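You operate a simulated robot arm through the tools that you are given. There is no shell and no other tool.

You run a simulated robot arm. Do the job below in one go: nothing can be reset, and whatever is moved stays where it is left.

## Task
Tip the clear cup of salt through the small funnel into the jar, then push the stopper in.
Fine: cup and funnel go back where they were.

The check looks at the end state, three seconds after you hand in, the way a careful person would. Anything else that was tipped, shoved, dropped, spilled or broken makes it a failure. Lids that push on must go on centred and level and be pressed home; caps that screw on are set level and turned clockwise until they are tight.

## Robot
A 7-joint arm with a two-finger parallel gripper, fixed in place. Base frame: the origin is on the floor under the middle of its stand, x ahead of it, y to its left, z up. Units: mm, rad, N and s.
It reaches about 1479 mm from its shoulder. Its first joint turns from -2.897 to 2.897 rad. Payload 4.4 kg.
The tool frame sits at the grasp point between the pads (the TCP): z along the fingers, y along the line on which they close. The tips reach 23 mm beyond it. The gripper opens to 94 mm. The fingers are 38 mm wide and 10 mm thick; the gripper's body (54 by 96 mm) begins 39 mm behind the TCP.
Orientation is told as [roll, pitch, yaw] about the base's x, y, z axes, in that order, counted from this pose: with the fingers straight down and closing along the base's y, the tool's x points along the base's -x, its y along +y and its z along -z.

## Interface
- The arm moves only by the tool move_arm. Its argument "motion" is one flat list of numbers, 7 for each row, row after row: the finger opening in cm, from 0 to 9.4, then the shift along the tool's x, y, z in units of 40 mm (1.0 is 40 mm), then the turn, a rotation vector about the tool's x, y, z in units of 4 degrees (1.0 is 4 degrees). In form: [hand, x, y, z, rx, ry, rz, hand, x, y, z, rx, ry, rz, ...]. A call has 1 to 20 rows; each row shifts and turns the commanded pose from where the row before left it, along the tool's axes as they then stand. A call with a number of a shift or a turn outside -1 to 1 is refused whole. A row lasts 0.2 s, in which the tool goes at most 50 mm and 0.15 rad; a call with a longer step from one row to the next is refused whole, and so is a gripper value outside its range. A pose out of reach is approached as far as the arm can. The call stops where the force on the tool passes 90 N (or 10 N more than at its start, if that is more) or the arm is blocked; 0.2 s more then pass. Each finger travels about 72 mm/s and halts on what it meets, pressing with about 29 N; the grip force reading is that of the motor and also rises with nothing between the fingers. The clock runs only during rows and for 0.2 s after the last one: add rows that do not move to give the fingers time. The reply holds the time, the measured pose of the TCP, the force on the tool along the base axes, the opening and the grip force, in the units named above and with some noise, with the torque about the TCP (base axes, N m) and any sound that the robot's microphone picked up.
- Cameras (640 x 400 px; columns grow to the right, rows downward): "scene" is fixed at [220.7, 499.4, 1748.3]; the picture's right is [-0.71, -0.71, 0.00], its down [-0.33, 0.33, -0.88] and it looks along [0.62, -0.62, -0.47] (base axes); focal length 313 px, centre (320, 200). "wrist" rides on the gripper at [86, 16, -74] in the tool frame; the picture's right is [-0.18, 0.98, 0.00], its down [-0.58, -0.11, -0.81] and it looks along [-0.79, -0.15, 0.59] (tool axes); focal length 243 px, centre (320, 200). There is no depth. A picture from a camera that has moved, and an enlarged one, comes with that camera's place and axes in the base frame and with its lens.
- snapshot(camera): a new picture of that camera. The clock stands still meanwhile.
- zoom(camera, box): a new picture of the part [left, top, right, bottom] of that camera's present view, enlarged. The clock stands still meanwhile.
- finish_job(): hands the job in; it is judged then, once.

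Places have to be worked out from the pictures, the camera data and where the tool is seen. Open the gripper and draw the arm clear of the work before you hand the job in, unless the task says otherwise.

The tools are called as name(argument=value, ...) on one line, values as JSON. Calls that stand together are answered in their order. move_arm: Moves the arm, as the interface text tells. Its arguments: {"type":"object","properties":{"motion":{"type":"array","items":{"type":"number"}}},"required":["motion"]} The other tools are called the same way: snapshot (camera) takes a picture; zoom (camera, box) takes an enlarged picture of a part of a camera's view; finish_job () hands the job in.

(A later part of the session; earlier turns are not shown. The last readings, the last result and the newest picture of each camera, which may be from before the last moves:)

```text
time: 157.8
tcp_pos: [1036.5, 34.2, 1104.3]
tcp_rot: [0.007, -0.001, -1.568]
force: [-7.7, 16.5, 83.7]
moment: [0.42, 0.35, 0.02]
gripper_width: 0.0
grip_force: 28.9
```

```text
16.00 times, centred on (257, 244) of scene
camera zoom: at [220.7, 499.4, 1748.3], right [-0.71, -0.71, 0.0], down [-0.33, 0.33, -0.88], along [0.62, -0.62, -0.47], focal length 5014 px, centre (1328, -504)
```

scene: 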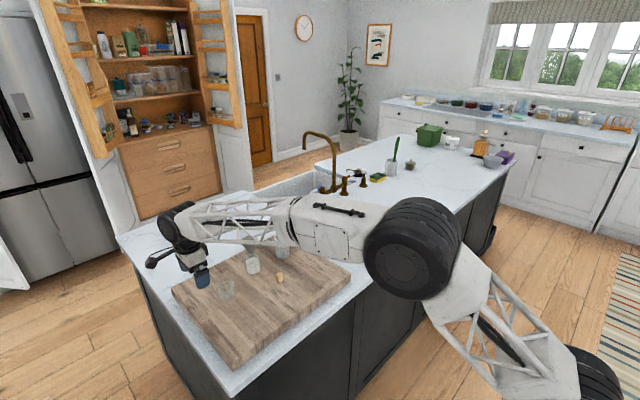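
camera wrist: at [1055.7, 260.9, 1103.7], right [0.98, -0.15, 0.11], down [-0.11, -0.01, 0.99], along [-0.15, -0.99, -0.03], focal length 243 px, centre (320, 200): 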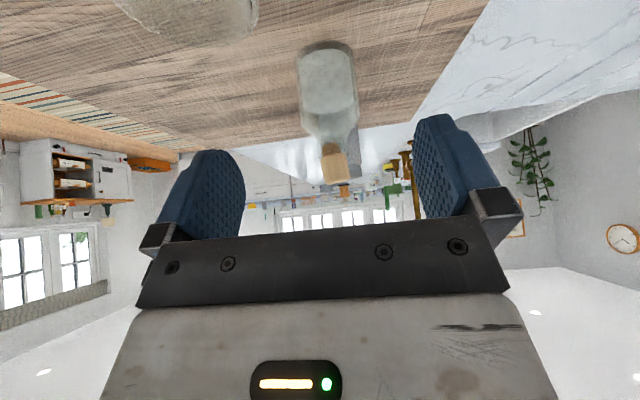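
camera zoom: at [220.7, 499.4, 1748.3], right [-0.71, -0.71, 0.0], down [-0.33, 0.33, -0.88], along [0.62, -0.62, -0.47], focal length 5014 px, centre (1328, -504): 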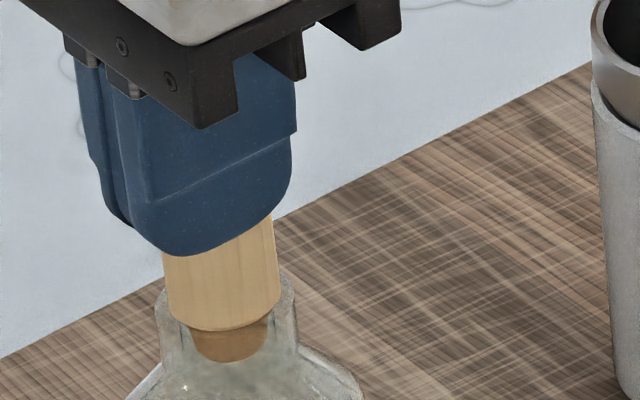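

Even 84 N there doesn't rock it, so it is wedged at an angle. The right fix is to regrip, pull it slightly back out, realign it upright and centred, and press it straight in. I'll rise, open, and line up over the head.

move_arm(motion=[0.0, 0, 0, -0.1, 0, 0, 0, 0.0, 0, 0, -0.4, 0, 0, 0, 0.0, 0, 0, -0.5, 0, 0, 0, 3.0, -0.1, 0.07, 0, 0, 0, 0, 6.0, 0, 0, 0, 0, 0, 0, 9.4, 0, 0, 0, 0, 0, 0, 9.4, 0, 0, 0, 0, 0, 0])

zoom(camera="wrist", box=[270, 10, 370, 110])

zoom(camera="scene", box=[245, 232, 269, 256])

```text
time: 159.4
tcp_pos: [1038.1, 30.0, 1138.1]
tcp_rot: [0.0, 0.001, -1.567]
force: [0.6, 0.5, 0.0]
moment: [0.04, -0.03, -0.02]
gripper_width: 93.9
grip_force: 0.1
```

```text
4.00 times, centred on (320, 60) of wrist
camera zoom: at [1054.4, 117.1, 1212.9], right [0.98, -0.18, 0.0], down [-0.11, -0.58, 0.81], along [-0.15, -0.79, -0.59], focal length 970 px, centre (320, 760)
```

zoom: 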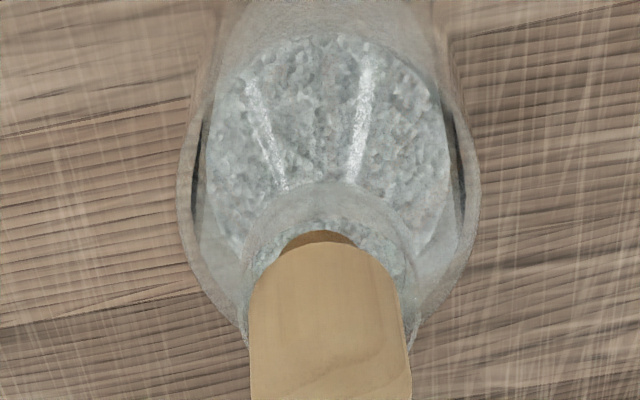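

```text
16.00 times, centred on (257, 244) of scene
camera zoom: at [220.7, 499.4, 1748.3], right [-0.71, -0.71, 0.0], down [-0.33, 0.33, -0.88], along [0.62, -0.62, -0.47], focal length 5014 px, centre (1328, -504)
```

zoom: 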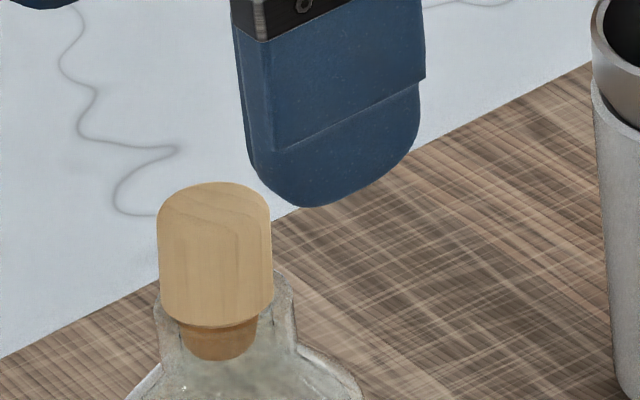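

The lean has shifted (now mainly toward -y). I'll grip it again, draw it out, and re-level it by lightly pressing its flat plug end on the board before a clean second insertion.

move_arm(motion=[9.4, 0, 0.03, 0.3, 0, 0, 0, 9.4, 0, 0, 0.4, 0, 0, 0, 9.4, 0, 0, 0.4, 0, 0, 0, 9.4, 0, 0, 0.2, 0, 0, 0, 9.4, 0, 0, 0, 0, 0, 0])

zoom(camera="wrist", box=[200, 40, 440, 220])

```text
time: 160.6
tcp_pos: [1038.0, 31.3, 1086.3]
tcp_rot: [0.0, -0.002, -1.568]
force: [-0.2, 1.3, -0.2]
moment: [-0.01, 0.0, -0.01]
gripper_width: 94.0
grip_force: 0.0
```

```text
2.22 times, centred on (320, 130) of wrist
camera zoom: at [1055.2, 118.4, 1160.6], right [0.98, -0.18, 0.0], down [-0.11, -0.58, 0.81], along [-0.15, -0.79, -0.59], focal length 539 px, centre (320, 356)
```

zoom: 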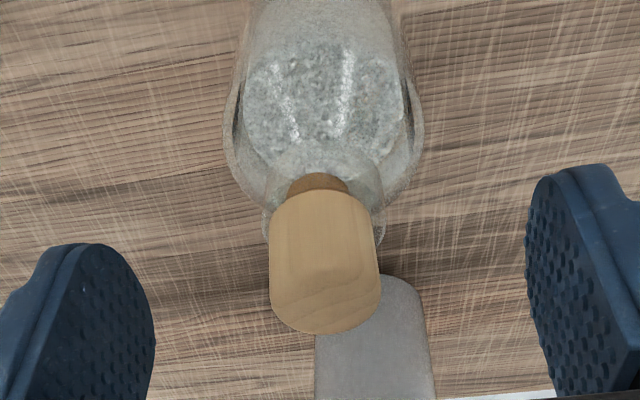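

Aligned around the head. I'll nudge +1 mm in x, close, and then lift the stopper straight out slowly.

move_arm(motion=[9.4, 0, 0.025, 0, 0, 0, 0, 6.5, 0, 0, 0, 0, 0, 0, 5.0, 0, 0, 0, 0, 0, 0, 4.0, 0, 0, 0, 0, 0, 0, 3.3, 0, 0, 0, 0, 0, 0, 2.9, 0, 0, 0, 0, 0, 0, 2.6, 0, 0, 0, 0, 0, 0, 2.4, 0, 0, 0, 0, 0, 0, 1.5, 0, 0, 0, 0, 0, 0, 1.0, 0, 0, 0, 0, 0, 0, 1.0, 0, 0, -0.03, 0, 0, 0, 1.0, 0, 0, -0.05, 0, 0, 0, 1.0, 0, 0, -0.08, 0, 0, 0, 1.0, 0, 0, -0.1, 0, 0, 0, 1.0, 0, 0, -0.1, 0, 0, 0, 1.0, 0, 0, -0.2, 0, 0, 0, 1.0, 0, 0, -0.3, 0, 0, 0, 1.0, 0, 0, -0.3, 0, 0, 0, 1.0, 0, 0, 0, 0, 0, 0])

zoom(camera="wrist", box=[270, 40, 370, 190])

zoom(camera="scene", box=[240, 218, 280, 258])

```text
time: 164.6
tcp_pos: [1041.9, 31.2, 1132.7]
tcp_rot: [-0.001, 0.0, -1.567]
force: [-0.1, -0.1, 0.1]
moment: [0.03, 0.0, -0.04]
gripper_width: 23.0
grip_force: 28.9
```

```text
2.67 times, centred on (320, 115) of wrist
camera zoom: at [1056.8, 118.0, 1207.1], right [0.98, -0.18, 0.0], down [-0.11, -0.58, 0.81], along [-0.15, -0.79, -0.59], focal length 647 px, centre (320, 427)
```

zoom: 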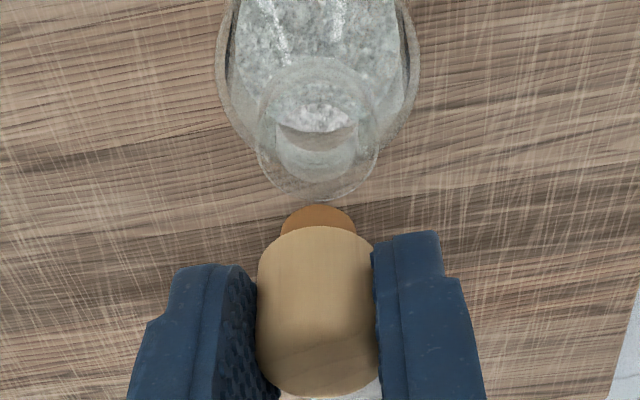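

```text
10.00 times, centred on (260, 238) of scene
camera zoom: at [220.7, 499.4, 1748.3], right [-0.71, -0.71, 0.0], down [-0.33, 0.33, -0.88], along [0.62, -0.62, -0.47], focal length 3134 px, centre (920, -180)
```

zoom: 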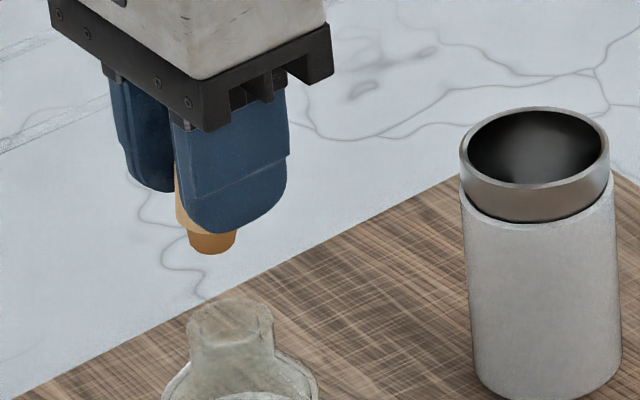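

It's out and the jar is undisturbed. I'll zoom to see the plug's shape and lean in the grip.

zoom(camera="scene", box=[246, 228, 266, 248])

zoom(camera="wrist", box=[300, 100, 345, 150])

```text
16.00 times, centred on (256, 238) of scene
camera zoom: at [220.7, 499.4, 1748.3], right [-0.71, -0.71, 0.0], down [-0.33, 0.33, -0.88], along [0.62, -0.62, -0.47], focal length 5014 px, centre (1344, -408)
```

zoom: 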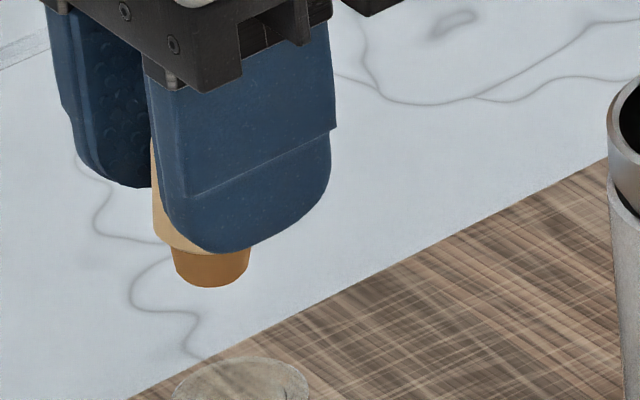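

```text
8.00 times, centred on (322, 125) of wrist
camera zoom: at [1056.8, 118.0, 1207.1], right [0.98, -0.18, 0.0], down [-0.11, -0.58, 0.81], along [-0.15, -0.79, -0.59], focal length 1941 px, centre (300, 800)
```

zoom: 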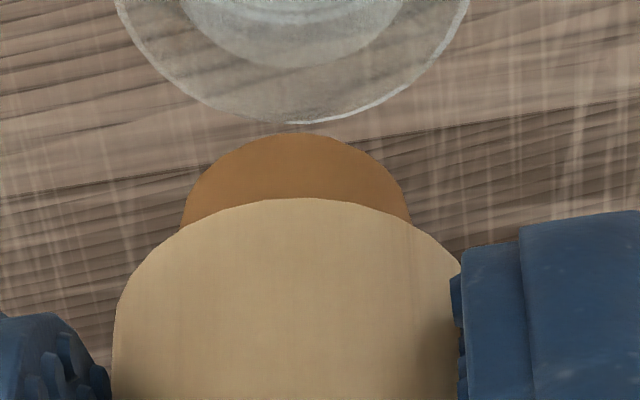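

The stopper leans about 4° toward -y in the grip, so I'll stand it on the board at its old spot, release so it settles flat, and regrip it squarely. First I'll move back over (921,-1) and lower.

move_arm(motion=[1.0, -0.07, -0.25, 0, 0, 0, 0, 1.0, -0.16, -0.6, 0, 0, 0, 0, 1.0, -0.16, -0.6, 0, 0, 0, 0, 1.0, -0.16, -0.6, 0, 0, 0, 0, 1.0, -0.16, -0.6, 0, 0, 0, 0, 1.0, -0.1, -0.37, 0, 0, 0, 0, 1.0, 0, 0, 0.4, 0, 0, 0, 1.0, 0, 0, 0.6, 0, 0, 0, 1.0, 0, 0, 0.7, 0, 0, 0, 1.0, 0, 0, 0.7, 0, 0, 0, 1.0, 0, 0, 0.5, 0, 0, 0, 1.0, 0, 0, 0.2, 0, 0, 0, 1.0, 0, 0, 0, 0, 0, 0])

zoom(camera="scene", box=[266, 256, 296, 290])

zoom(camera="wrist", box=[260, 80, 380, 200])

```text
time: 167.4
tcp_pos: [919.9, -2.3, 1008.0]
tcp_rot: [0.0, 0.001, -1.566]
force: [0.5, -1.0, -0.8]
moment: [-0.01, -0.01, -0.01]
gripper_width: 23.0
grip_force: 29.2
```

```text
11.76 times, centred on (281, 273) of scene
camera zoom: at [220.7, 499.4, 1748.3], right [-0.71, -0.71, 0.0], down [-0.33, 0.33, -0.88], along [0.62, -0.62, -0.47], focal length 3687 px, centre (779, -659)
```

zoom: 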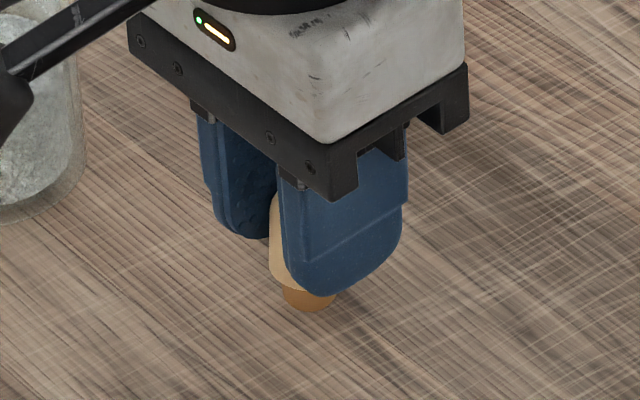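

```text
3.33 times, centred on (320, 140) of wrist
camera zoom: at [935.9, 84.8, 1082.8], right [0.98, -0.18, 0.0], down [-0.11, -0.58, 0.81], along [-0.15, -0.79, -0.59], focal length 809 px, centre (320, 400)
```

zoom: 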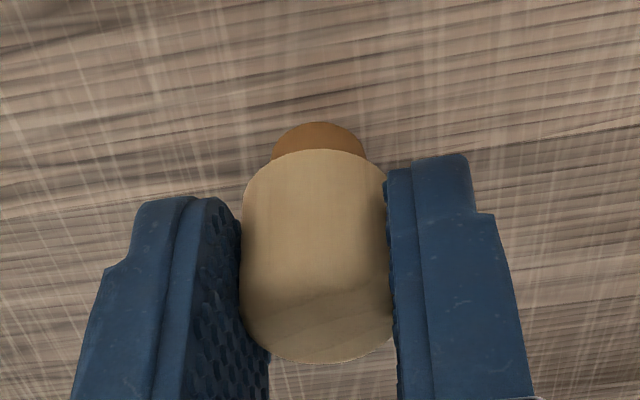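

Just above the board at the old spot. I'll lower in 1-2 mm steps until the plug touches.

move_arm(motion=[1.0, 0, 0, 0.05, 0, 0, 0, 1.0, 0, 0, 0.05, 0, 0, 0, 1.0, 0, 0, 0.03, 0, 0, 0, 1.0, 0, 0, 0, 0, 0, 0])

```text
time: 168.4
tcp_pos: [919.7, -0.8, 1004.6]
tcp_rot: [-0.002, -0.001, -1.567]
force: [0.4, 0.2, 0.2]
moment: [-0.02, 0.02, 0.03]
gripper_width: 23.1
grip_force: 28.7
```

No contact yet at 1004.6. I'll continue down in 1 mm steps.

move_arm(motion=[1.0, 0, 0, 0.03, 0, 0, 0, 1.0, 0, 0, 0.03, 0, 0, 0, 1.0, 0, 0, 0.025, 0, 0, 0, 1.0, 0, 0, 0, 0, 0, 0])

```text
time: 169.4
tcp_pos: [920.4, -1.7, 1003.0]
tcp_rot: [0.002, 0.0, -1.567]
force: [-1.9, 1.4, 22.8]
moment: [-0.07, 0.25, 0.01]
gripper_width: 23.1
grip_force: 29.2
```

Plug is on the board (23 N). I'll ease off slightly and open so it settles flat.

move_arm(motion=[1.0, 0, 0, -0.02, 0, 0, 0, 2.4, 0, 0, 0, 0, 0, 0, 2.7, 0, 0, 0, 0, 0, 0, 3.5, 0, 0, 0, 0, 0, 0, 5.0, 0, 0, 0, 0, 0, 0, 8.0, 0, 0, 0, 0, 0, 0, 9.4, 0, 0, 0, 0, 0, 0, 9.4, 0, 0, 0, 0, 0, 0])

zoom(camera="wrist", box=[200, 40, 440, 220])

zoom(camera="scene", box=[266, 256, 296, 290])

```text
time: 171.2
tcp_pos: [919.9, -2.2, 1001.7]
tcp_rot: [0.0, 0.0, -1.567]
force: [0.6, -0.1, 0.4]
moment: [0.0, 0.0, 0.0]
gripper_width: 93.9
grip_force: 0.1
```

```text
2.22 times, centred on (320, 130) of wrist
camera zoom: at [935.8, 84.9, 1076.1], right [0.98, -0.18, 0.0], down [-0.11, -0.58, 0.81], along [-0.15, -0.79, -0.59], focal length 539 px, centre (320, 356)
```

zoom: 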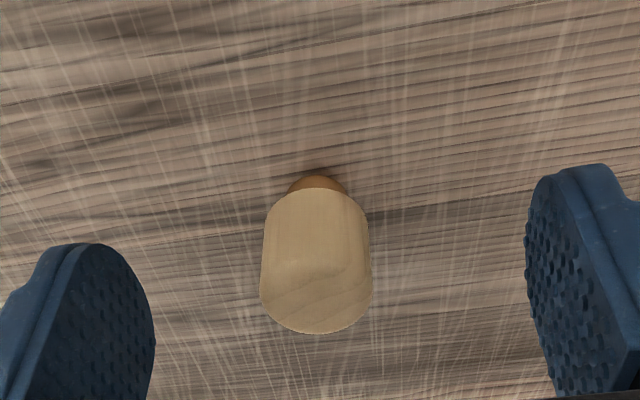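

```text
11.76 times, centred on (281, 273) of scene
camera zoom: at [220.7, 499.4, 1748.3], right [-0.71, -0.71, 0.0], down [-0.33, 0.33, -0.88], along [0.62, -0.62, -0.47], focal length 3687 px, centre (779, -659)
```

zoom: 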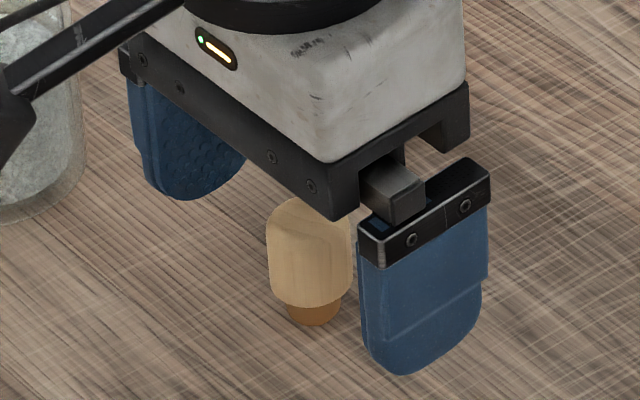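

It stands upright on the board. I'll centre on it (Δx≈-0.9, Δy≈-2), lower 2.5 mm and regrip.

move_arm(motion=[9.4, -0.05, -0.022, 0.06, 0, 0, 0, 7.5, 0, 0, 0, 0, 0, 0, 6.0, 0, 0, 0, 0, 0, 0, 4.5, 0, 0, 0, 0, 0, 0, 3.5, 0, 0, 0, 0, 0, 0, 3.0, 0, 0, 0, 0, 0, 0, 2.7, 0, 0, 0, 0, 0, 0, 2.5, 0, 0, 0, 0, 0, 0, 2.3, 0, 0, 0, 0, 0, 0, 1.5, 0, 0, 0, 0, 0, 0, 1.0, 0, 0, 0, 0, 0, 0])

zoom(camera="wrist", box=[290, 90, 350, 180])

zoom(camera="scene", box=[266, 256, 296, 290])

```text
time: 173.6
tcp_pos: [919.3, -4.3, 998.8]
tcp_rot: [0.001, 0.001, -1.569]
force: [-0.5, 0.3, 0.5]
moment: [0.0, 0.03, 0.02]
gripper_width: 22.9
grip_force: 28.6
```

```text
4.44 times, centred on (320, 135) of wrist
camera zoom: at [935.4, 83.0, 1073.5], right [0.98, -0.18, 0.0], down [-0.11, -0.58, 0.81], along [-0.15, -0.79, -0.59], focal length 1078 px, centre (320, 489)
```

zoom: 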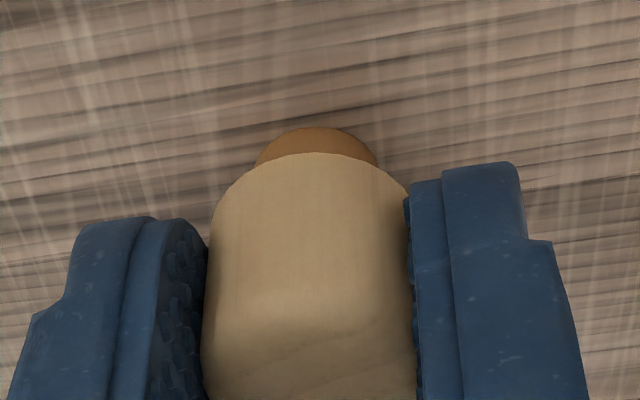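

```text
11.76 times, centred on (281, 273) of scene
camera zoom: at [220.7, 499.4, 1748.3], right [-0.71, -0.71, 0.0], down [-0.33, 0.33, -0.88], along [0.62, -0.62, -0.47], focal length 3687 px, centre (779, -659)
```

zoom: 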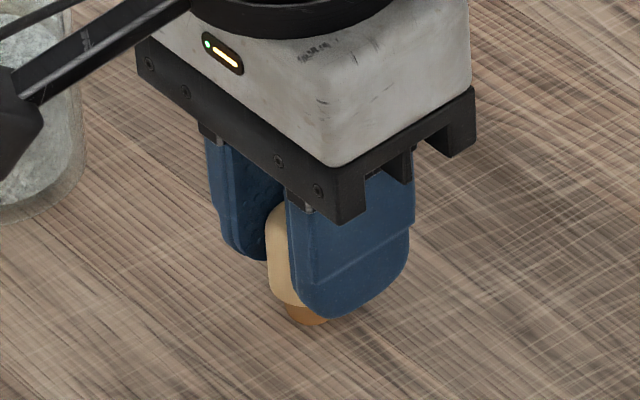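

Regripped at 22.9 mm. I'll lift and measure its straightness in the grip.

move_arm(motion=[1.0, 0, 0, -0.04, 0, 0, 0, 1.0, 0, 0, -0.1, 0, 0, 0, 1.0, 0, 0, -0.3, 0, 0, 0, 1.0, 0, 0, -0.6, 0, 0, 0, 1.0, 0, 0, -0.7, 0, 0, 0, 1.0, 0, 0, -0.7, 0, 0, 0, 1.0, 0, 0, -0.7, 0, 0, 0, 1.0, 0, 0, -0.2, 0, 0, 0, 1.0, 0, 0, 0, 0, 0, 0])

zoom(camera="wrist", box=[295, 95, 345, 185])

zoom(camera="scene", box=[274, 238, 294, 258])

```text
time: 175.6
tcp_pos: [919.4, -4.6, 1132.1]
tcp_rot: [-0.001, 0.001, -1.568]
force: [0.1, -0.6, -0.7]
moment: [-0.05, 0.01, -0.02]
gripper_width: 22.9
grip_force: 28.8
```

```text
4.44 times, centred on (320, 140) of wrist
camera zoom: at [935.6, 82.5, 1205.7], right [0.98, -0.18, 0.0], down [-0.11, -0.58, 0.81], along [-0.15, -0.79, -0.59], focal length 1078 px, centre (320, 467)
```

zoom: 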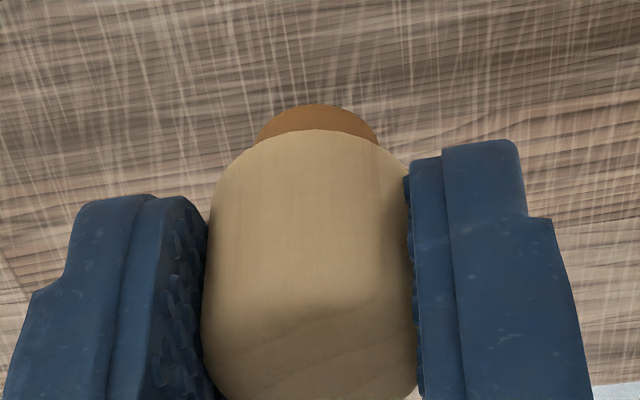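

```text
16.00 times, centred on (284, 248) of scene
camera zoom: at [220.7, 499.4, 1748.3], right [-0.71, -0.71, 0.0], down [-0.33, 0.33, -0.88], along [0.62, -0.62, -0.47], focal length 5014 px, centre (896, -568)
```

zoom: 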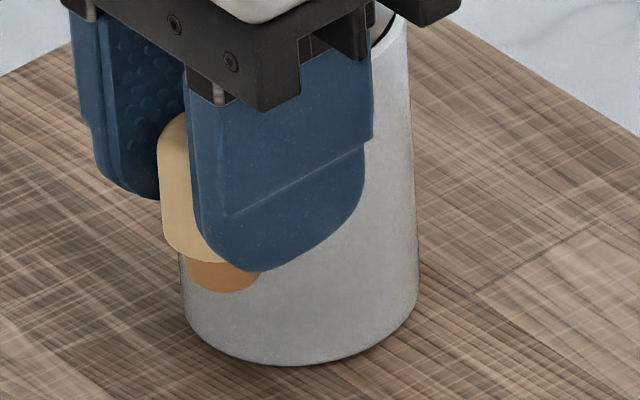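

Straight to within about 1° now. I'll carry it back above the jar.

move_arm(motion=[1.0, 0.08, 0.27, 0, 0, 0, 0, 1.0, 0.17, 0.6, 0, 0, 0, 0, 1.0, 0.17, 0.6, 0, 0, 0, 0, 1.0, 0.17, 0.6, 0, 0, 0, 0, 1.0, 0.17, 0.6, 0, 0, 0, 0, 1.0, 0.105, 0.33, 0, 0, 0, 0, 1.0, 0, 0, 0.3, 0, 0, 0, 1.0, 0, 0, 0.3, 0, 0, 0, 1.0, 0, 0, 0.1, 0, 0, 0, 1.0, 0, 0, 0, 0, 0, 0])

zoom(camera="wrist", box=[290, 60, 350, 130])

zoom(camera="scene", box=[247, 235, 269, 257])

```text
time: 177.8
tcp_pos: [1038.1, 31.9, 1104.3]
tcp_rot: [0.001, 0.001, -1.567]
force: [0.9, -0.2, -0.2]
moment: [0.02, -0.01, -0.01]
gripper_width: 23.2
grip_force: 28.4
```

```text
5.71 times, centred on (320, 95) of wrist
camera zoom: at [1054.3, 118.4, 1178.4], right [0.98, -0.18, 0.0], down [-0.11, -0.58, 0.81], along [-0.15, -0.79, -0.59], focal length 1386 px, centre (320, 800)
```

zoom: 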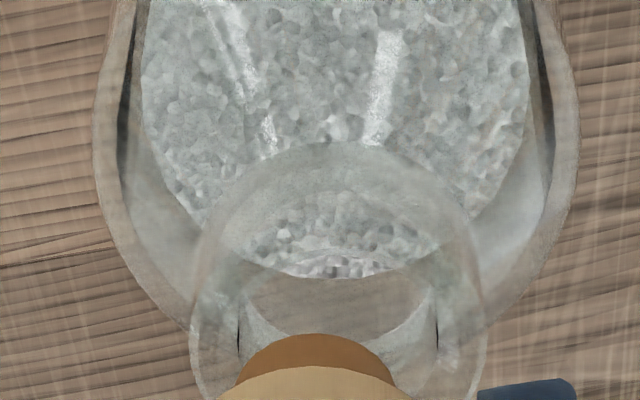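

```text
16.00 times, centred on (258, 246) of scene
camera zoom: at [220.7, 499.4, 1748.3], right [-0.71, -0.71, 0.0], down [-0.33, 0.33, -0.88], along [0.62, -0.62, -0.47], focal length 5014 px, centre (1312, -536)
```

zoom: 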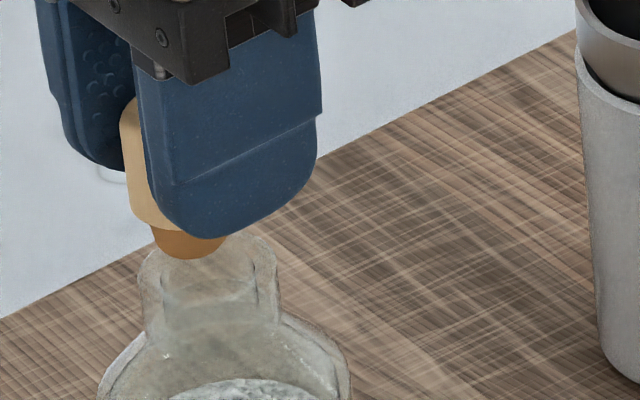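

I now see the stopper is held ~4-5 mm off-centre along the pads (toward +y), so pushing was eccentric and tilted it. I'll take it back to the board, set it down, and regrip it centred on the pads.

move_arm(motion=[1.0, 0, 0, -0.35, 0, 0, 0, 1.0, 0, 0, -0.35, 0, 0, 0, 1.0, -0.08, -0.27, 0, 0, 0, 0, 1.0, -0.17, -0.6, 0, 0, 0, 0, 1.0, -0.17, -0.6, 0, 0, 0, 0, 1.0, -0.17, -0.6, 0, 0, 0, 0, 1.0, -0.17, -0.6, 0, 0, 0, 0, 1.0, -0.12, -0.3, 0, 0, 0, 0, 1.0, 0, 0, 0.4, 0, 0, 0, 1.0, 0, 0, 0.7, 0, 0, 0, 1.0, 0, 0, 0.8, 0, 0, 0, 1.0, 0, 0, 0.7, 0, 0, 0, 1.0, 0, 0, 0.4, 0, 0, 0, 1.0, 0, 0, 0.15, 0, 0, 0, 1.0, 0, 0, 0, 0, 0, 0])

```text
time: 181.0
tcp_pos: [919.8, -4.1, 1005.4]
tcp_rot: [-0.002, 0.0, -1.568]
force: [-0.1, 0.1, -0.6]
moment: [0.02, 0.0, -0.01]
gripper_width: 23.0
grip_force: 29.0
```

At z=1005.4, about 6 mm above touching. I'll lower until contact.

move_arm(motion=[1.0, 0, 0, 0.05, 0, 0, 0, 1.0, 0, 0, 0.05, 0, 0, 0, 1.0, 0, 0, 0.04, 0, 0, 0, 1.0, 0, 0, 0, 0, 0, 0])

```text
time: 182.0
tcp_pos: [921.4, -4.4, 1001.0]
tcp_rot: [0.0, 0.0, -1.568]
force: [-0.6, 0.5, -0.3]
moment: [0.01, -0.01, -0.01]
gripper_width: 22.7
grip_force: 29.1
```

Still free at 1001. A couple more 1 mm steps down.

move_arm(motion=[1.0, 0, 0, 0.025, 0, 0, 0, 1.0, 0, 0, 0.025, 0, 0, 0, 1.0, 0, 0, 0.015, 0, 0, 0, 1.0, 0, 0, 0, 0, 0, 0])

```text
time: 183.0
tcp_pos: [921.5, -4.2, 999.0]
tcp_rot: [0.002, 0.0, -1.569]
force: [-0.7, -1.0, 1.6]
moment: [-0.02, 0.02, 0.01]
gripper_width: 23.4
grip_force: 29.1
```

Light contact. I'll open the fingers and look at where the stopper sits relative to the pads.

move_arm(motion=[2.4, 0, 0, 0, 0, 0, 0, 2.7, 0, 0, 0, 0, 0, 0, 3.5, 0, 0, 0, 0, 0, 0, 5.0, 0, 0, 0, 0, 0, 0, 8.0, 0, 0, 0, 0, 0, 0, 9.4, 0, 0, 0, 0, 0, 0, 9.4, 0, 0, 0, 0, 0, 0])

zoom(camera="wrist", box=[160, 40, 480, 240])

zoom(camera="scene", box=[262, 250, 302, 290])

```text
time: 184.6
tcp_pos: [922.3, -3.1, 999.8]
tcp_rot: [0.0, 0.001, -1.568]
force: [-0.8, -0.1, -0.4]
moment: [-0.01, -0.01, -0.01]
gripper_width: 94.0
grip_force: 0.1
```

```text
2.00 times, centred on (320, 140) of wrist
camera zoom: at [937.5, 83.1, 1073.6], right [0.98, -0.18, 0.0], down [-0.11, -0.58, 0.81], along [-0.15, -0.79, -0.59], focal length 485 px, centre (320, 320)
```

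zoom: 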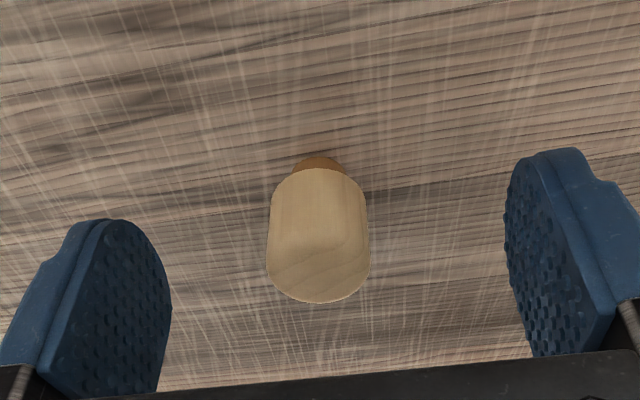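

```text
10.00 times, centred on (282, 270) of scene
camera zoom: at [220.7, 499.4, 1748.3], right [-0.71, -0.71, 0.0], down [-0.33, 0.33, -0.88], along [0.62, -0.62, -0.47], focal length 3134 px, centre (700, -500)
```

zoom: 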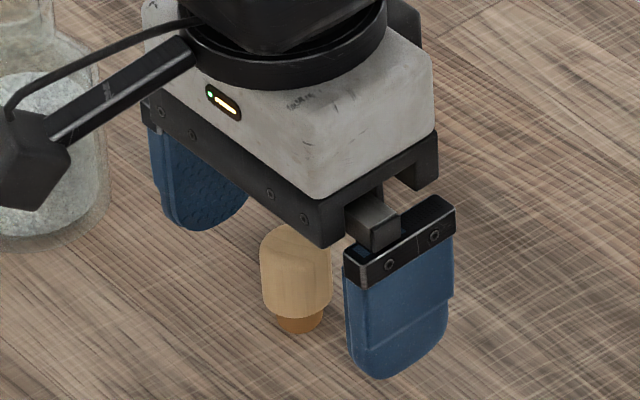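

Cross-checking with both insertions, the wrist view under-reads y by about 3.5 mm, so the stopper is really about +4 mm from the pad centre. I'll shift +4 mm in y and +0.8 mm in x, then regrip.

move_arm(motion=[9.4, 0.1, 0.02, 0.01, 0, 0, 0, 7.5, 0, 0, 0, 0, 0, 0, 6.0, 0, 0, 0, 0, 0, 0, 4.5, 0, 0, 0, 0, 0, 0, 3.5, 0, 0, 0, 0, 0, 0, 3.0, 0, 0, 0, 0, 0, 0, 2.7, 0, 0, 0, 0, 0, 0, 2.5, 0, 0, 0, 0, 0, 0, 2.3, 0, 0, 0, 0, 0, 0, 1.5, 0, 0, 0, 0, 0, 0, 1.0, 0, 0, 0, 0, 0, 0])

zoom(camera="wrist", box=[290, 90, 350, 180])

zoom(camera="scene", box=[262, 250, 302, 290])

```text
time: 187.0
tcp_pos: [923.9, 1.2, 998.3]
tcp_rot: [0.0, -0.001, -1.568]
force: [0.1, -0.2, 0.4]
moment: [-0.03, -0.01, -0.03]
gripper_width: 22.9
grip_force: 29.0
```

```text
4.44 times, centred on (320, 135) of wrist
camera zoom: at [938.5, 86.2, 1073.1], right [0.98, -0.18, 0.0], down [-0.11, -0.58, 0.81], along [-0.15, -0.79, -0.59], focal length 1078 px, centre (320, 489)
```

zoom: 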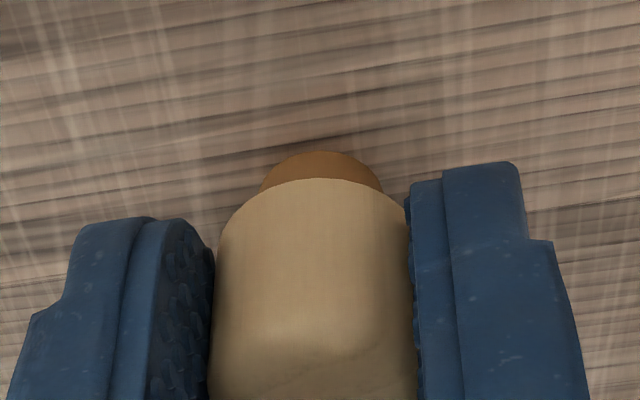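

```text
10.00 times, centred on (282, 270) of scene
camera zoom: at [220.7, 499.4, 1748.3], right [-0.71, -0.71, 0.0], down [-0.33, 0.33, -0.88], along [0.62, -0.62, -0.47], focal length 3134 px, centre (700, -500)
```

zoom: 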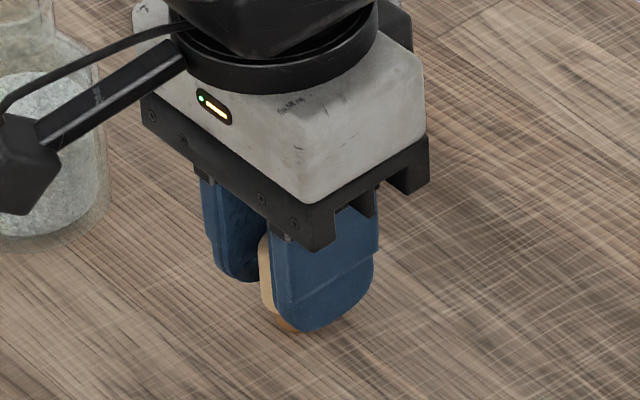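

Centred on the pads now. I'll lift and carry it to just above the jar mouth again.

move_arm(motion=[1.0, 0, 0, -0.04, 0, 0, 0, 1.0, 0, 0, -0.2, 0, 0, 0, 1.0, 0, 0, -0.5, 0, 0, 0, 1.0, 0, 0, -0.7, 0, 0, 0, 1.0, 0, 0, -0.8, 0, 0, 0, 1.0, 0, 0, -0.8, 0, 0, 0, 1.0, 0, 0, -0.3, 0, 0, 0, 1.0, 0.07, 0.28, 0, 0, 0, 0, 1.0, 0.16, 0.6, 0, 0, 0, 0, 1.0, 0.16, 0.6, 0, 0, 0, 0, 1.0, 0.16, 0.6, 0, 0, 0, 0, 1.0, 0.13, 0.5, 0, 0, 0, 0, 1.0, 0.07, 0.3, 0, 0, 0, 0, 1.0, 0, 0, 0.3, 0, 0, 0, 1.0, 0, 0, 0.3, 0, 0, 0, 1.0, 0, 0, 0.1, 0, 0, 0, 1.0, 0, 0, 0, 0, 0, 0])

zoom(camera="wrist", box=[290, 60, 350, 130])

zoom(camera="scene", box=[247, 235, 269, 257])

```text
time: 190.6
tcp_pos: [1036.2, 28.6, 1102.9]
tcp_rot: [0.002, 0.002, -1.567]
force: [-0.5, -0.6, -0.3]
moment: [-0.02, -0.02, -0.04]
gripper_width: 23.2
grip_force: 29.2
```

```text
5.71 times, centred on (320, 95) of wrist
camera zoom: at [1053.1, 116.2, 1177.8], right [0.98, -0.18, 0.0], down [-0.11, -0.58, 0.81], along [-0.15, -0.79, -0.59], focal length 1386 px, centre (320, 800)
```

zoom: 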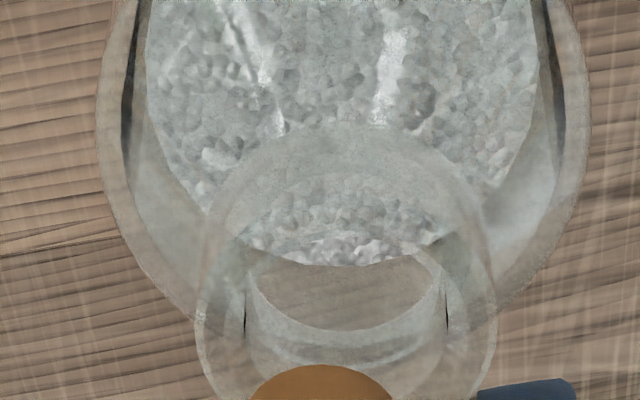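

```text
16.00 times, centred on (258, 246) of scene
camera zoom: at [220.7, 499.4, 1748.3], right [-0.71, -0.71, 0.0], down [-0.33, 0.33, -0.88], along [0.62, -0.62, -0.47], focal length 5014 px, centre (1312, -536)
```

zoom: 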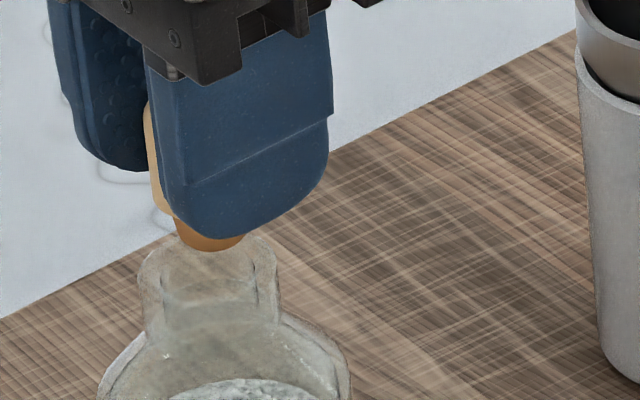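

Offset to the bore is about (+2.6,+0.8) mm. I'll apply it and lower 8 mm to bring the plug just to the mouth.

move_arm(motion=[1.0, 0.02, 0.065, 0, 0, 0, 0, 1.0, 0, 0, 0.1, 0, 0, 0, 1.0, 0, 0, 0.1, 0, 0, 0, 1.0, 0, 0, 0, 0, 0, 0, 1.0, 0, 0, 0, 0, 0, 0])

zoom(camera="wrist", box=[290, 60, 350, 130])

zoom(camera="scene", box=[247, 235, 269, 257])

```text
time: 191.8
tcp_pos: [1038.1, 30.6, 1094.8]
tcp_rot: [0.0, -0.001, -1.568]
force: [0.2, -0.1, 0.3]
moment: [0.02, -0.01, -0.01]
gripper_width: 23.4
grip_force: 28.7
```

```text
5.71 times, centred on (320, 95) of wrist
camera zoom: at [1054.9, 116.7, 1169.5], right [0.98, -0.18, 0.0], down [-0.11, -0.58, 0.81], along [-0.15, -0.79, -0.59], focal length 1386 px, centre (320, 800)
```

zoom: 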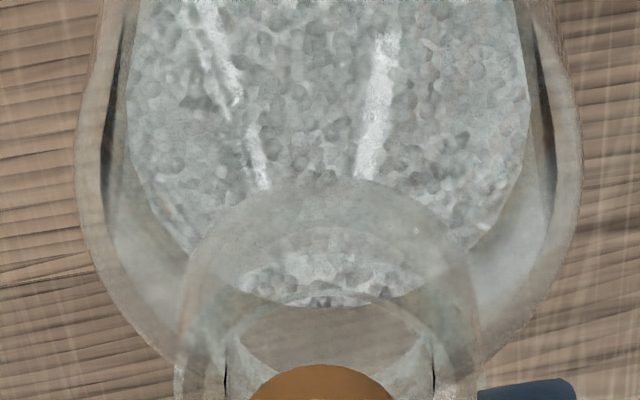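

```text
16.00 times, centred on (258, 246) of scene
camera zoom: at [220.7, 499.4, 1748.3], right [-0.71, -0.71, 0.0], down [-0.33, 0.33, -0.88], along [0.62, -0.62, -0.47], focal length 5014 px, centre (1312, -536)
```

zoom: 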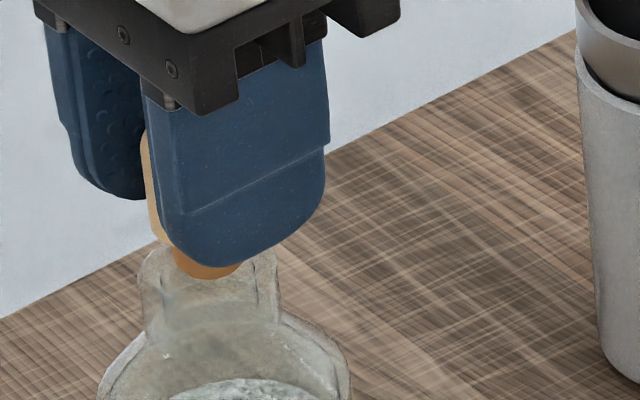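

About +0.7 mm in x remains. I'll correct and lower 8 mm into the bore.

move_arm(motion=[1.0, 0.005, 0.017, 0, 0, 0, 0, 1.0, 0, 0, 0.07, 0, 0, 0, 1.0, 0, 0, 0.07, 0, 0, 0, 1.0, 0, 0, 0.06, 0, 0, 0, 1.0, 0, 0, 0, 0, 0, 0])

zoom(camera="wrist", box=[290, 60, 350, 130])

zoom(camera="scene", box=[247, 235, 269, 257])

```text
time: 193.0
tcp_pos: [1040.1, 32.0, 1087.7]
tcp_rot: [0.001, 0.0, -1.567]
force: [-0.5, -0.5, -0.1]
moment: [-0.03, -0.02, -0.03]
gripper_width: 23.2
grip_force: 28.9
```

```text
5.71 times, centred on (320, 95) of wrist
camera zoom: at [1056.0, 118.2, 1161.7], right [0.98, -0.18, 0.0], down [-0.11, -0.58, 0.81], along [-0.15, -0.79, -0.59], focal length 1386 px, centre (320, 800)
```

zoom: 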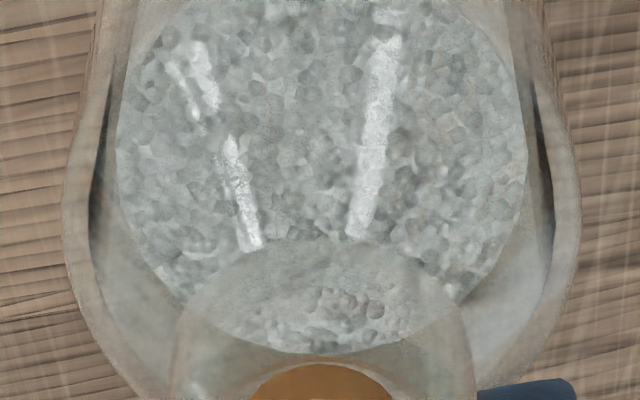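

```text
16.00 times, centred on (258, 246) of scene
camera zoom: at [220.7, 499.4, 1748.3], right [-0.71, -0.71, 0.0], down [-0.33, 0.33, -0.88], along [0.62, -0.62, -0.47], focal length 5014 px, centre (1312, -536)
```

zoom: 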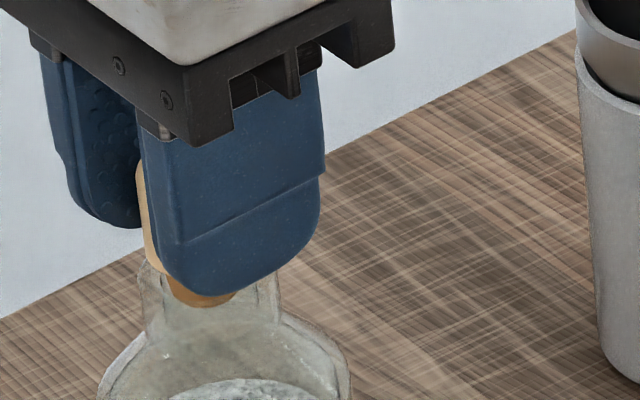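

Centred in x; about 1.5 mm too far in +y. I'll correct that and lower 3 mm.

move_arm(motion=[1.0, -0.0375, 0, 0, 0, 0, 0, 1.0, 0, 0, 0.04, 0, 0, 0, 1.0, 0, 0, 0.03, 0, 0, 0, 1.0, 0, 0, 0, 0, 0, 0])

zoom(camera="wrist", box=[290, 60, 350, 130])

zoom(camera="scene", box=[247, 235, 269, 257])

```text
time: 194.0
tcp_pos: [1039.1, 29.6, 1084.7]
tcp_rot: [0.001, 0.0, -1.57]
force: [-0.4, 0.4, 0.1]
moment: [-0.03, -0.01, 0.0]
gripper_width: 23.2
grip_force: 28.3
```

```text
5.71 times, centred on (320, 95) of wrist
camera zoom: at [1056.2, 116.3, 1159.6], right [0.98, -0.18, 0.0], down [-0.11, -0.58, 0.81], along [-0.15, -0.79, -0.59], focal length 1386 px, centre (320, 800)
```

zoom: 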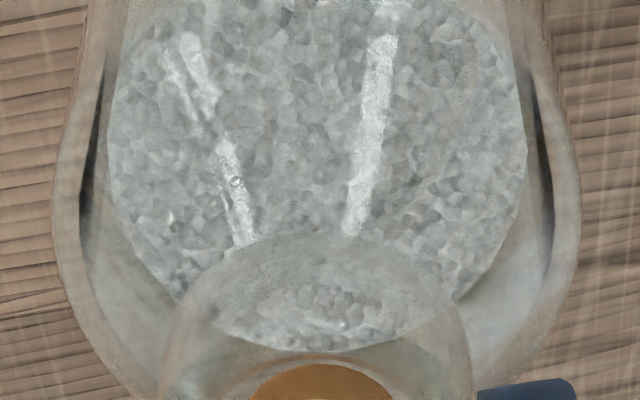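

```text
16.00 times, centred on (258, 246) of scene
camera zoom: at [220.7, 499.4, 1748.3], right [-0.71, -0.71, 0.0], down [-0.33, 0.33, -0.88], along [0.62, -0.62, -0.47], focal length 5014 px, centre (1312, -536)
```

zoom: 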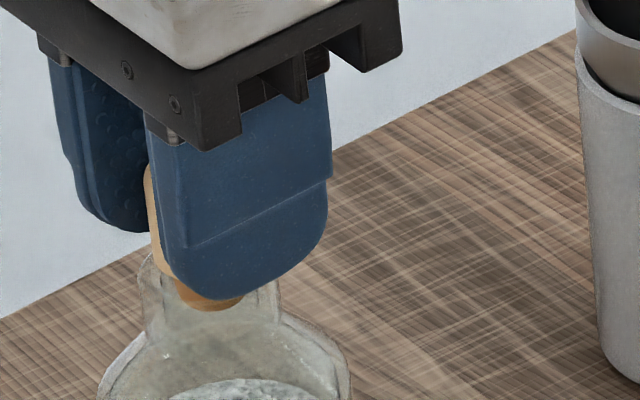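

Within half a millimetre. I'll make that last nudge (-0.4,+0.4) and press down 2 mm.

move_arm(motion=[1.0, 0.01, -0.01, 0, 0, 0, 0, 1.0, 0, 0, 0.025, 0, 0, 0, 1.0, 0, 0, 0.025, 0, 0, 0, 1.0, 0, 0, 0, 0, 0, 0])

zoom(camera="wrist", box=[290, 60, 350, 130])

zoom(camera="scene", box=[247, 235, 269, 257])

```text
time: 195.0
tcp_pos: [1039.4, 29.8, 1082.6]
tcp_rot: [-0.001, -0.001, -1.567]
force: [0.1, -0.3, -0.3]
moment: [-0.02, 0.0, -0.01]
gripper_width: 23.1
grip_force: 28.7
```

```text
5.71 times, centred on (320, 95) of wrist
camera zoom: at [1055.1, 116.2, 1157.2], right [0.98, -0.18, 0.0], down [-0.11, -0.58, 0.81], along [-0.15, -0.79, -0.59], focal length 1386 px, centre (320, 800)
```

zoom: 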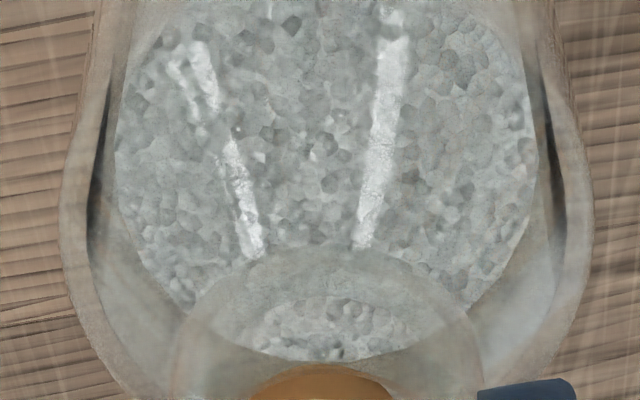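

```text
16.00 times, centred on (258, 246) of scene
camera zoom: at [220.7, 499.4, 1748.3], right [-0.71, -0.71, 0.0], down [-0.33, 0.33, -0.88], along [0.62, -0.62, -0.47], focal length 5014 px, centre (1312, -536)
```

zoom: 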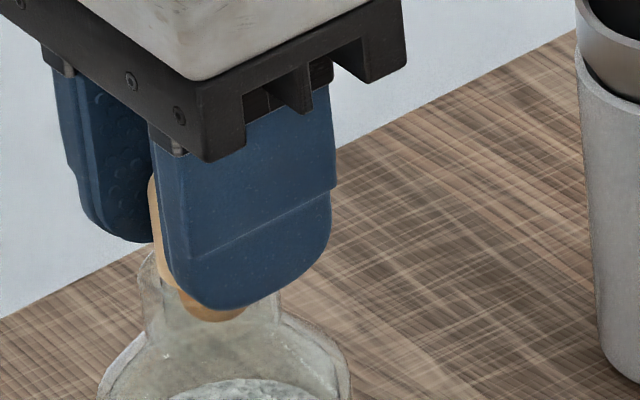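

No resistance even at z=1082.6, which is better than the first attempt. I'll nudge +0.5 mm in x and continue down 2 mm.

move_arm(motion=[1.0, 0, 0.0125, 0, 0, 0, 0, 1.0, 0, 0, 0.025, 0, 0, 0, 1.0, 0, 0, 0.025, 0, 0, 0, 1.0, 0, 0, 0, 0, 0, 0])

zoom(camera="wrist", box=[290, 60, 350, 130])

zoom(camera="scene", box=[247, 235, 269, 257])

```text
time: 196.0
tcp_pos: [1039.9, 29.0, 1082.7]
tcp_rot: [0.002, 0.0, -1.568]
force: [1.2, -0.1, 19.8]
moment: [-0.15, 0.0, -0.02]
gripper_width: 23.1
grip_force: 28.7
```

```text
5.71 times, centred on (320, 95) of wrist
camera zoom: at [1055.4, 116.5, 1157.0], right [0.98, -0.18, 0.0], down [-0.11, -0.58, 0.81], along [-0.14, -0.79, -0.59], focal length 1386 px, centre (320, 800)
```

zoom: 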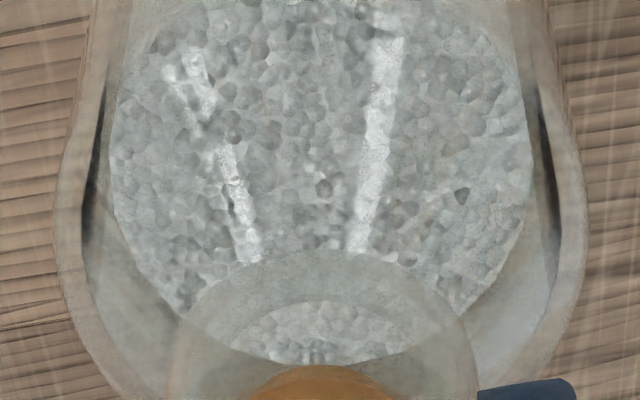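

```text
16.00 times, centred on (258, 246) of scene
camera zoom: at [220.7, 499.4, 1748.3], right [-0.71, -0.71, 0.0], down [-0.33, 0.33, -0.88], along [0.62, -0.62, -0.47], focal length 5014 px, centre (1312, -536)
```

zoom: 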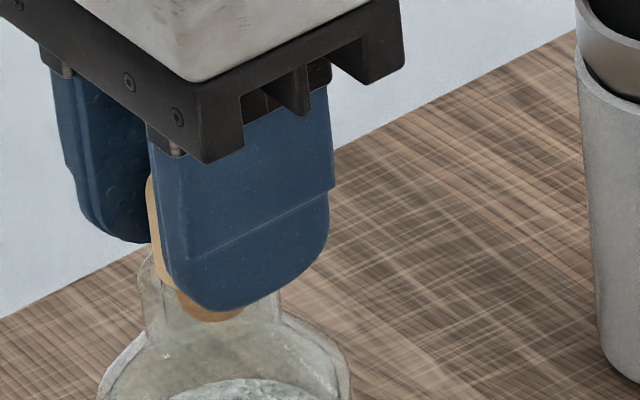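

20 N with almost no sideways force: the head seems to be meeting the lip (on the -y side first). I'll press a little harder to bed it flat.

move_arm(motion=[1.0, 0, 0, 0.03, 0, 0, 0, 1.0, 0, 0, 0.03, 0, 0, 0, 1.0, 0, 0, 0, 0, 0, 0])

zoom(camera="scene", box=[247, 235, 269, 257])

zoom(camera="wrist", box=[280, 70, 360, 160])

```text
time: 196.8
tcp_pos: [1038.5, 30.2, 1080.3]
tcp_rot: [0.001, 0.0, -1.568]
force: [2.2, -0.9, 27.5]
moment: [-0.17, -0.01, 0.0]
gripper_width: 22.9
grip_force: 28.6
```

```text
16.00 times, centred on (258, 246) of scene
camera zoom: at [220.7, 499.4, 1748.3], right [-0.71, -0.71, 0.0], down [-0.33, 0.33, -0.88], along [0.62, -0.62, -0.47], focal length 5014 px, centre (1312, -536)
```

zoom: 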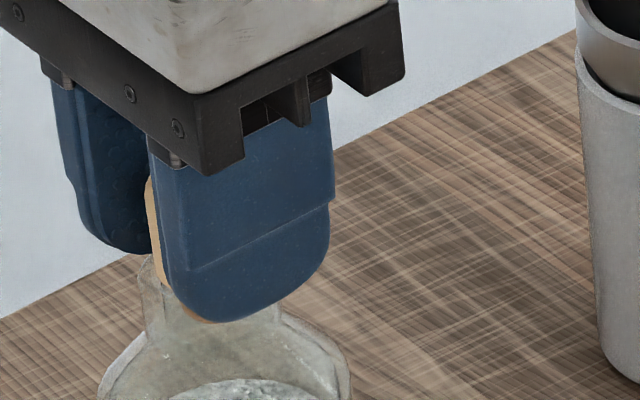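

```text
4.44 times, centred on (320, 115) of wrist
camera zoom: at [1055.1, 116.9, 1154.3], right [0.98, -0.18, 0.0], down [-0.11, -0.58, 0.81], along [-0.15, -0.79, -0.59], focal length 1078 px, centre (320, 578)
```

zoom: 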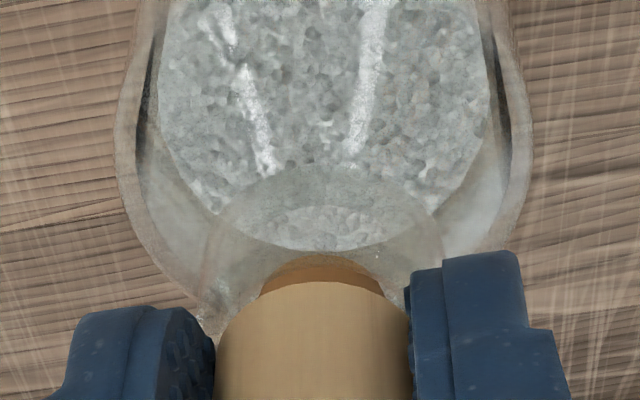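

The fingers slipped about 2 mm down the head at 27 N, so the stopper is at a hard stop: upright, centred, and with little side load. I'll unload and release gently, then inspect.

move_arm(motion=[1.0, 0, 0, -0.03, 0, 0, 0, 1.0, 0, 0, 0, 0, 0, 0, 2.35, 0, 0, 0, 0, 0, 0, 2.5, 0, 0, 0, 0, 0, 0, 3.0, 0, 0, 0, 0, 0, 0, 4.5, 0, 0, 0, 0, 0, 0, 7.0, 0, 0, 0, 0, 0, 0, 9.4, 0, 0, 0, 0, 0, 0, 9.4, 0, 0, 0, 0, 0, 0])

zoom(camera="wrist", box=[280, 60, 360, 160])

zoom(camera="scene", box=[247, 235, 269, 257])

```text
time: 198.8
tcp_pos: [1039.8, 31.1, 1078.1]
tcp_rot: [-0.002, 0.0, -1.568]
force: [0.3, 0.3, -0.3]
moment: [-0.01, 0.03, 0.02]
gripper_width: 93.9
grip_force: 0.0
```

```text
4.00 times, centred on (320, 110) of wrist
camera zoom: at [1055.9, 117.8, 1153.1], right [0.98, -0.18, 0.0], down [-0.11, -0.58, 0.81], along [-0.15, -0.79, -0.59], focal length 970 px, centre (320, 560)
```

zoom: 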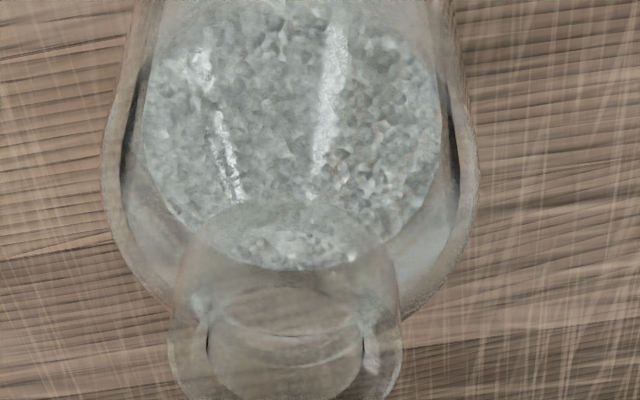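

```text
16.00 times, centred on (258, 246) of scene
camera zoom: at [220.7, 499.4, 1748.3], right [-0.71, -0.71, 0.0], down [-0.33, 0.33, -0.88], along [0.62, -0.62, -0.47], focal length 5014 px, centre (1312, -536)
```

zoom: 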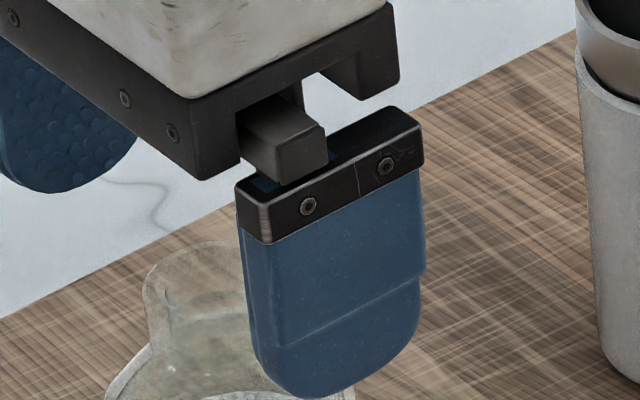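

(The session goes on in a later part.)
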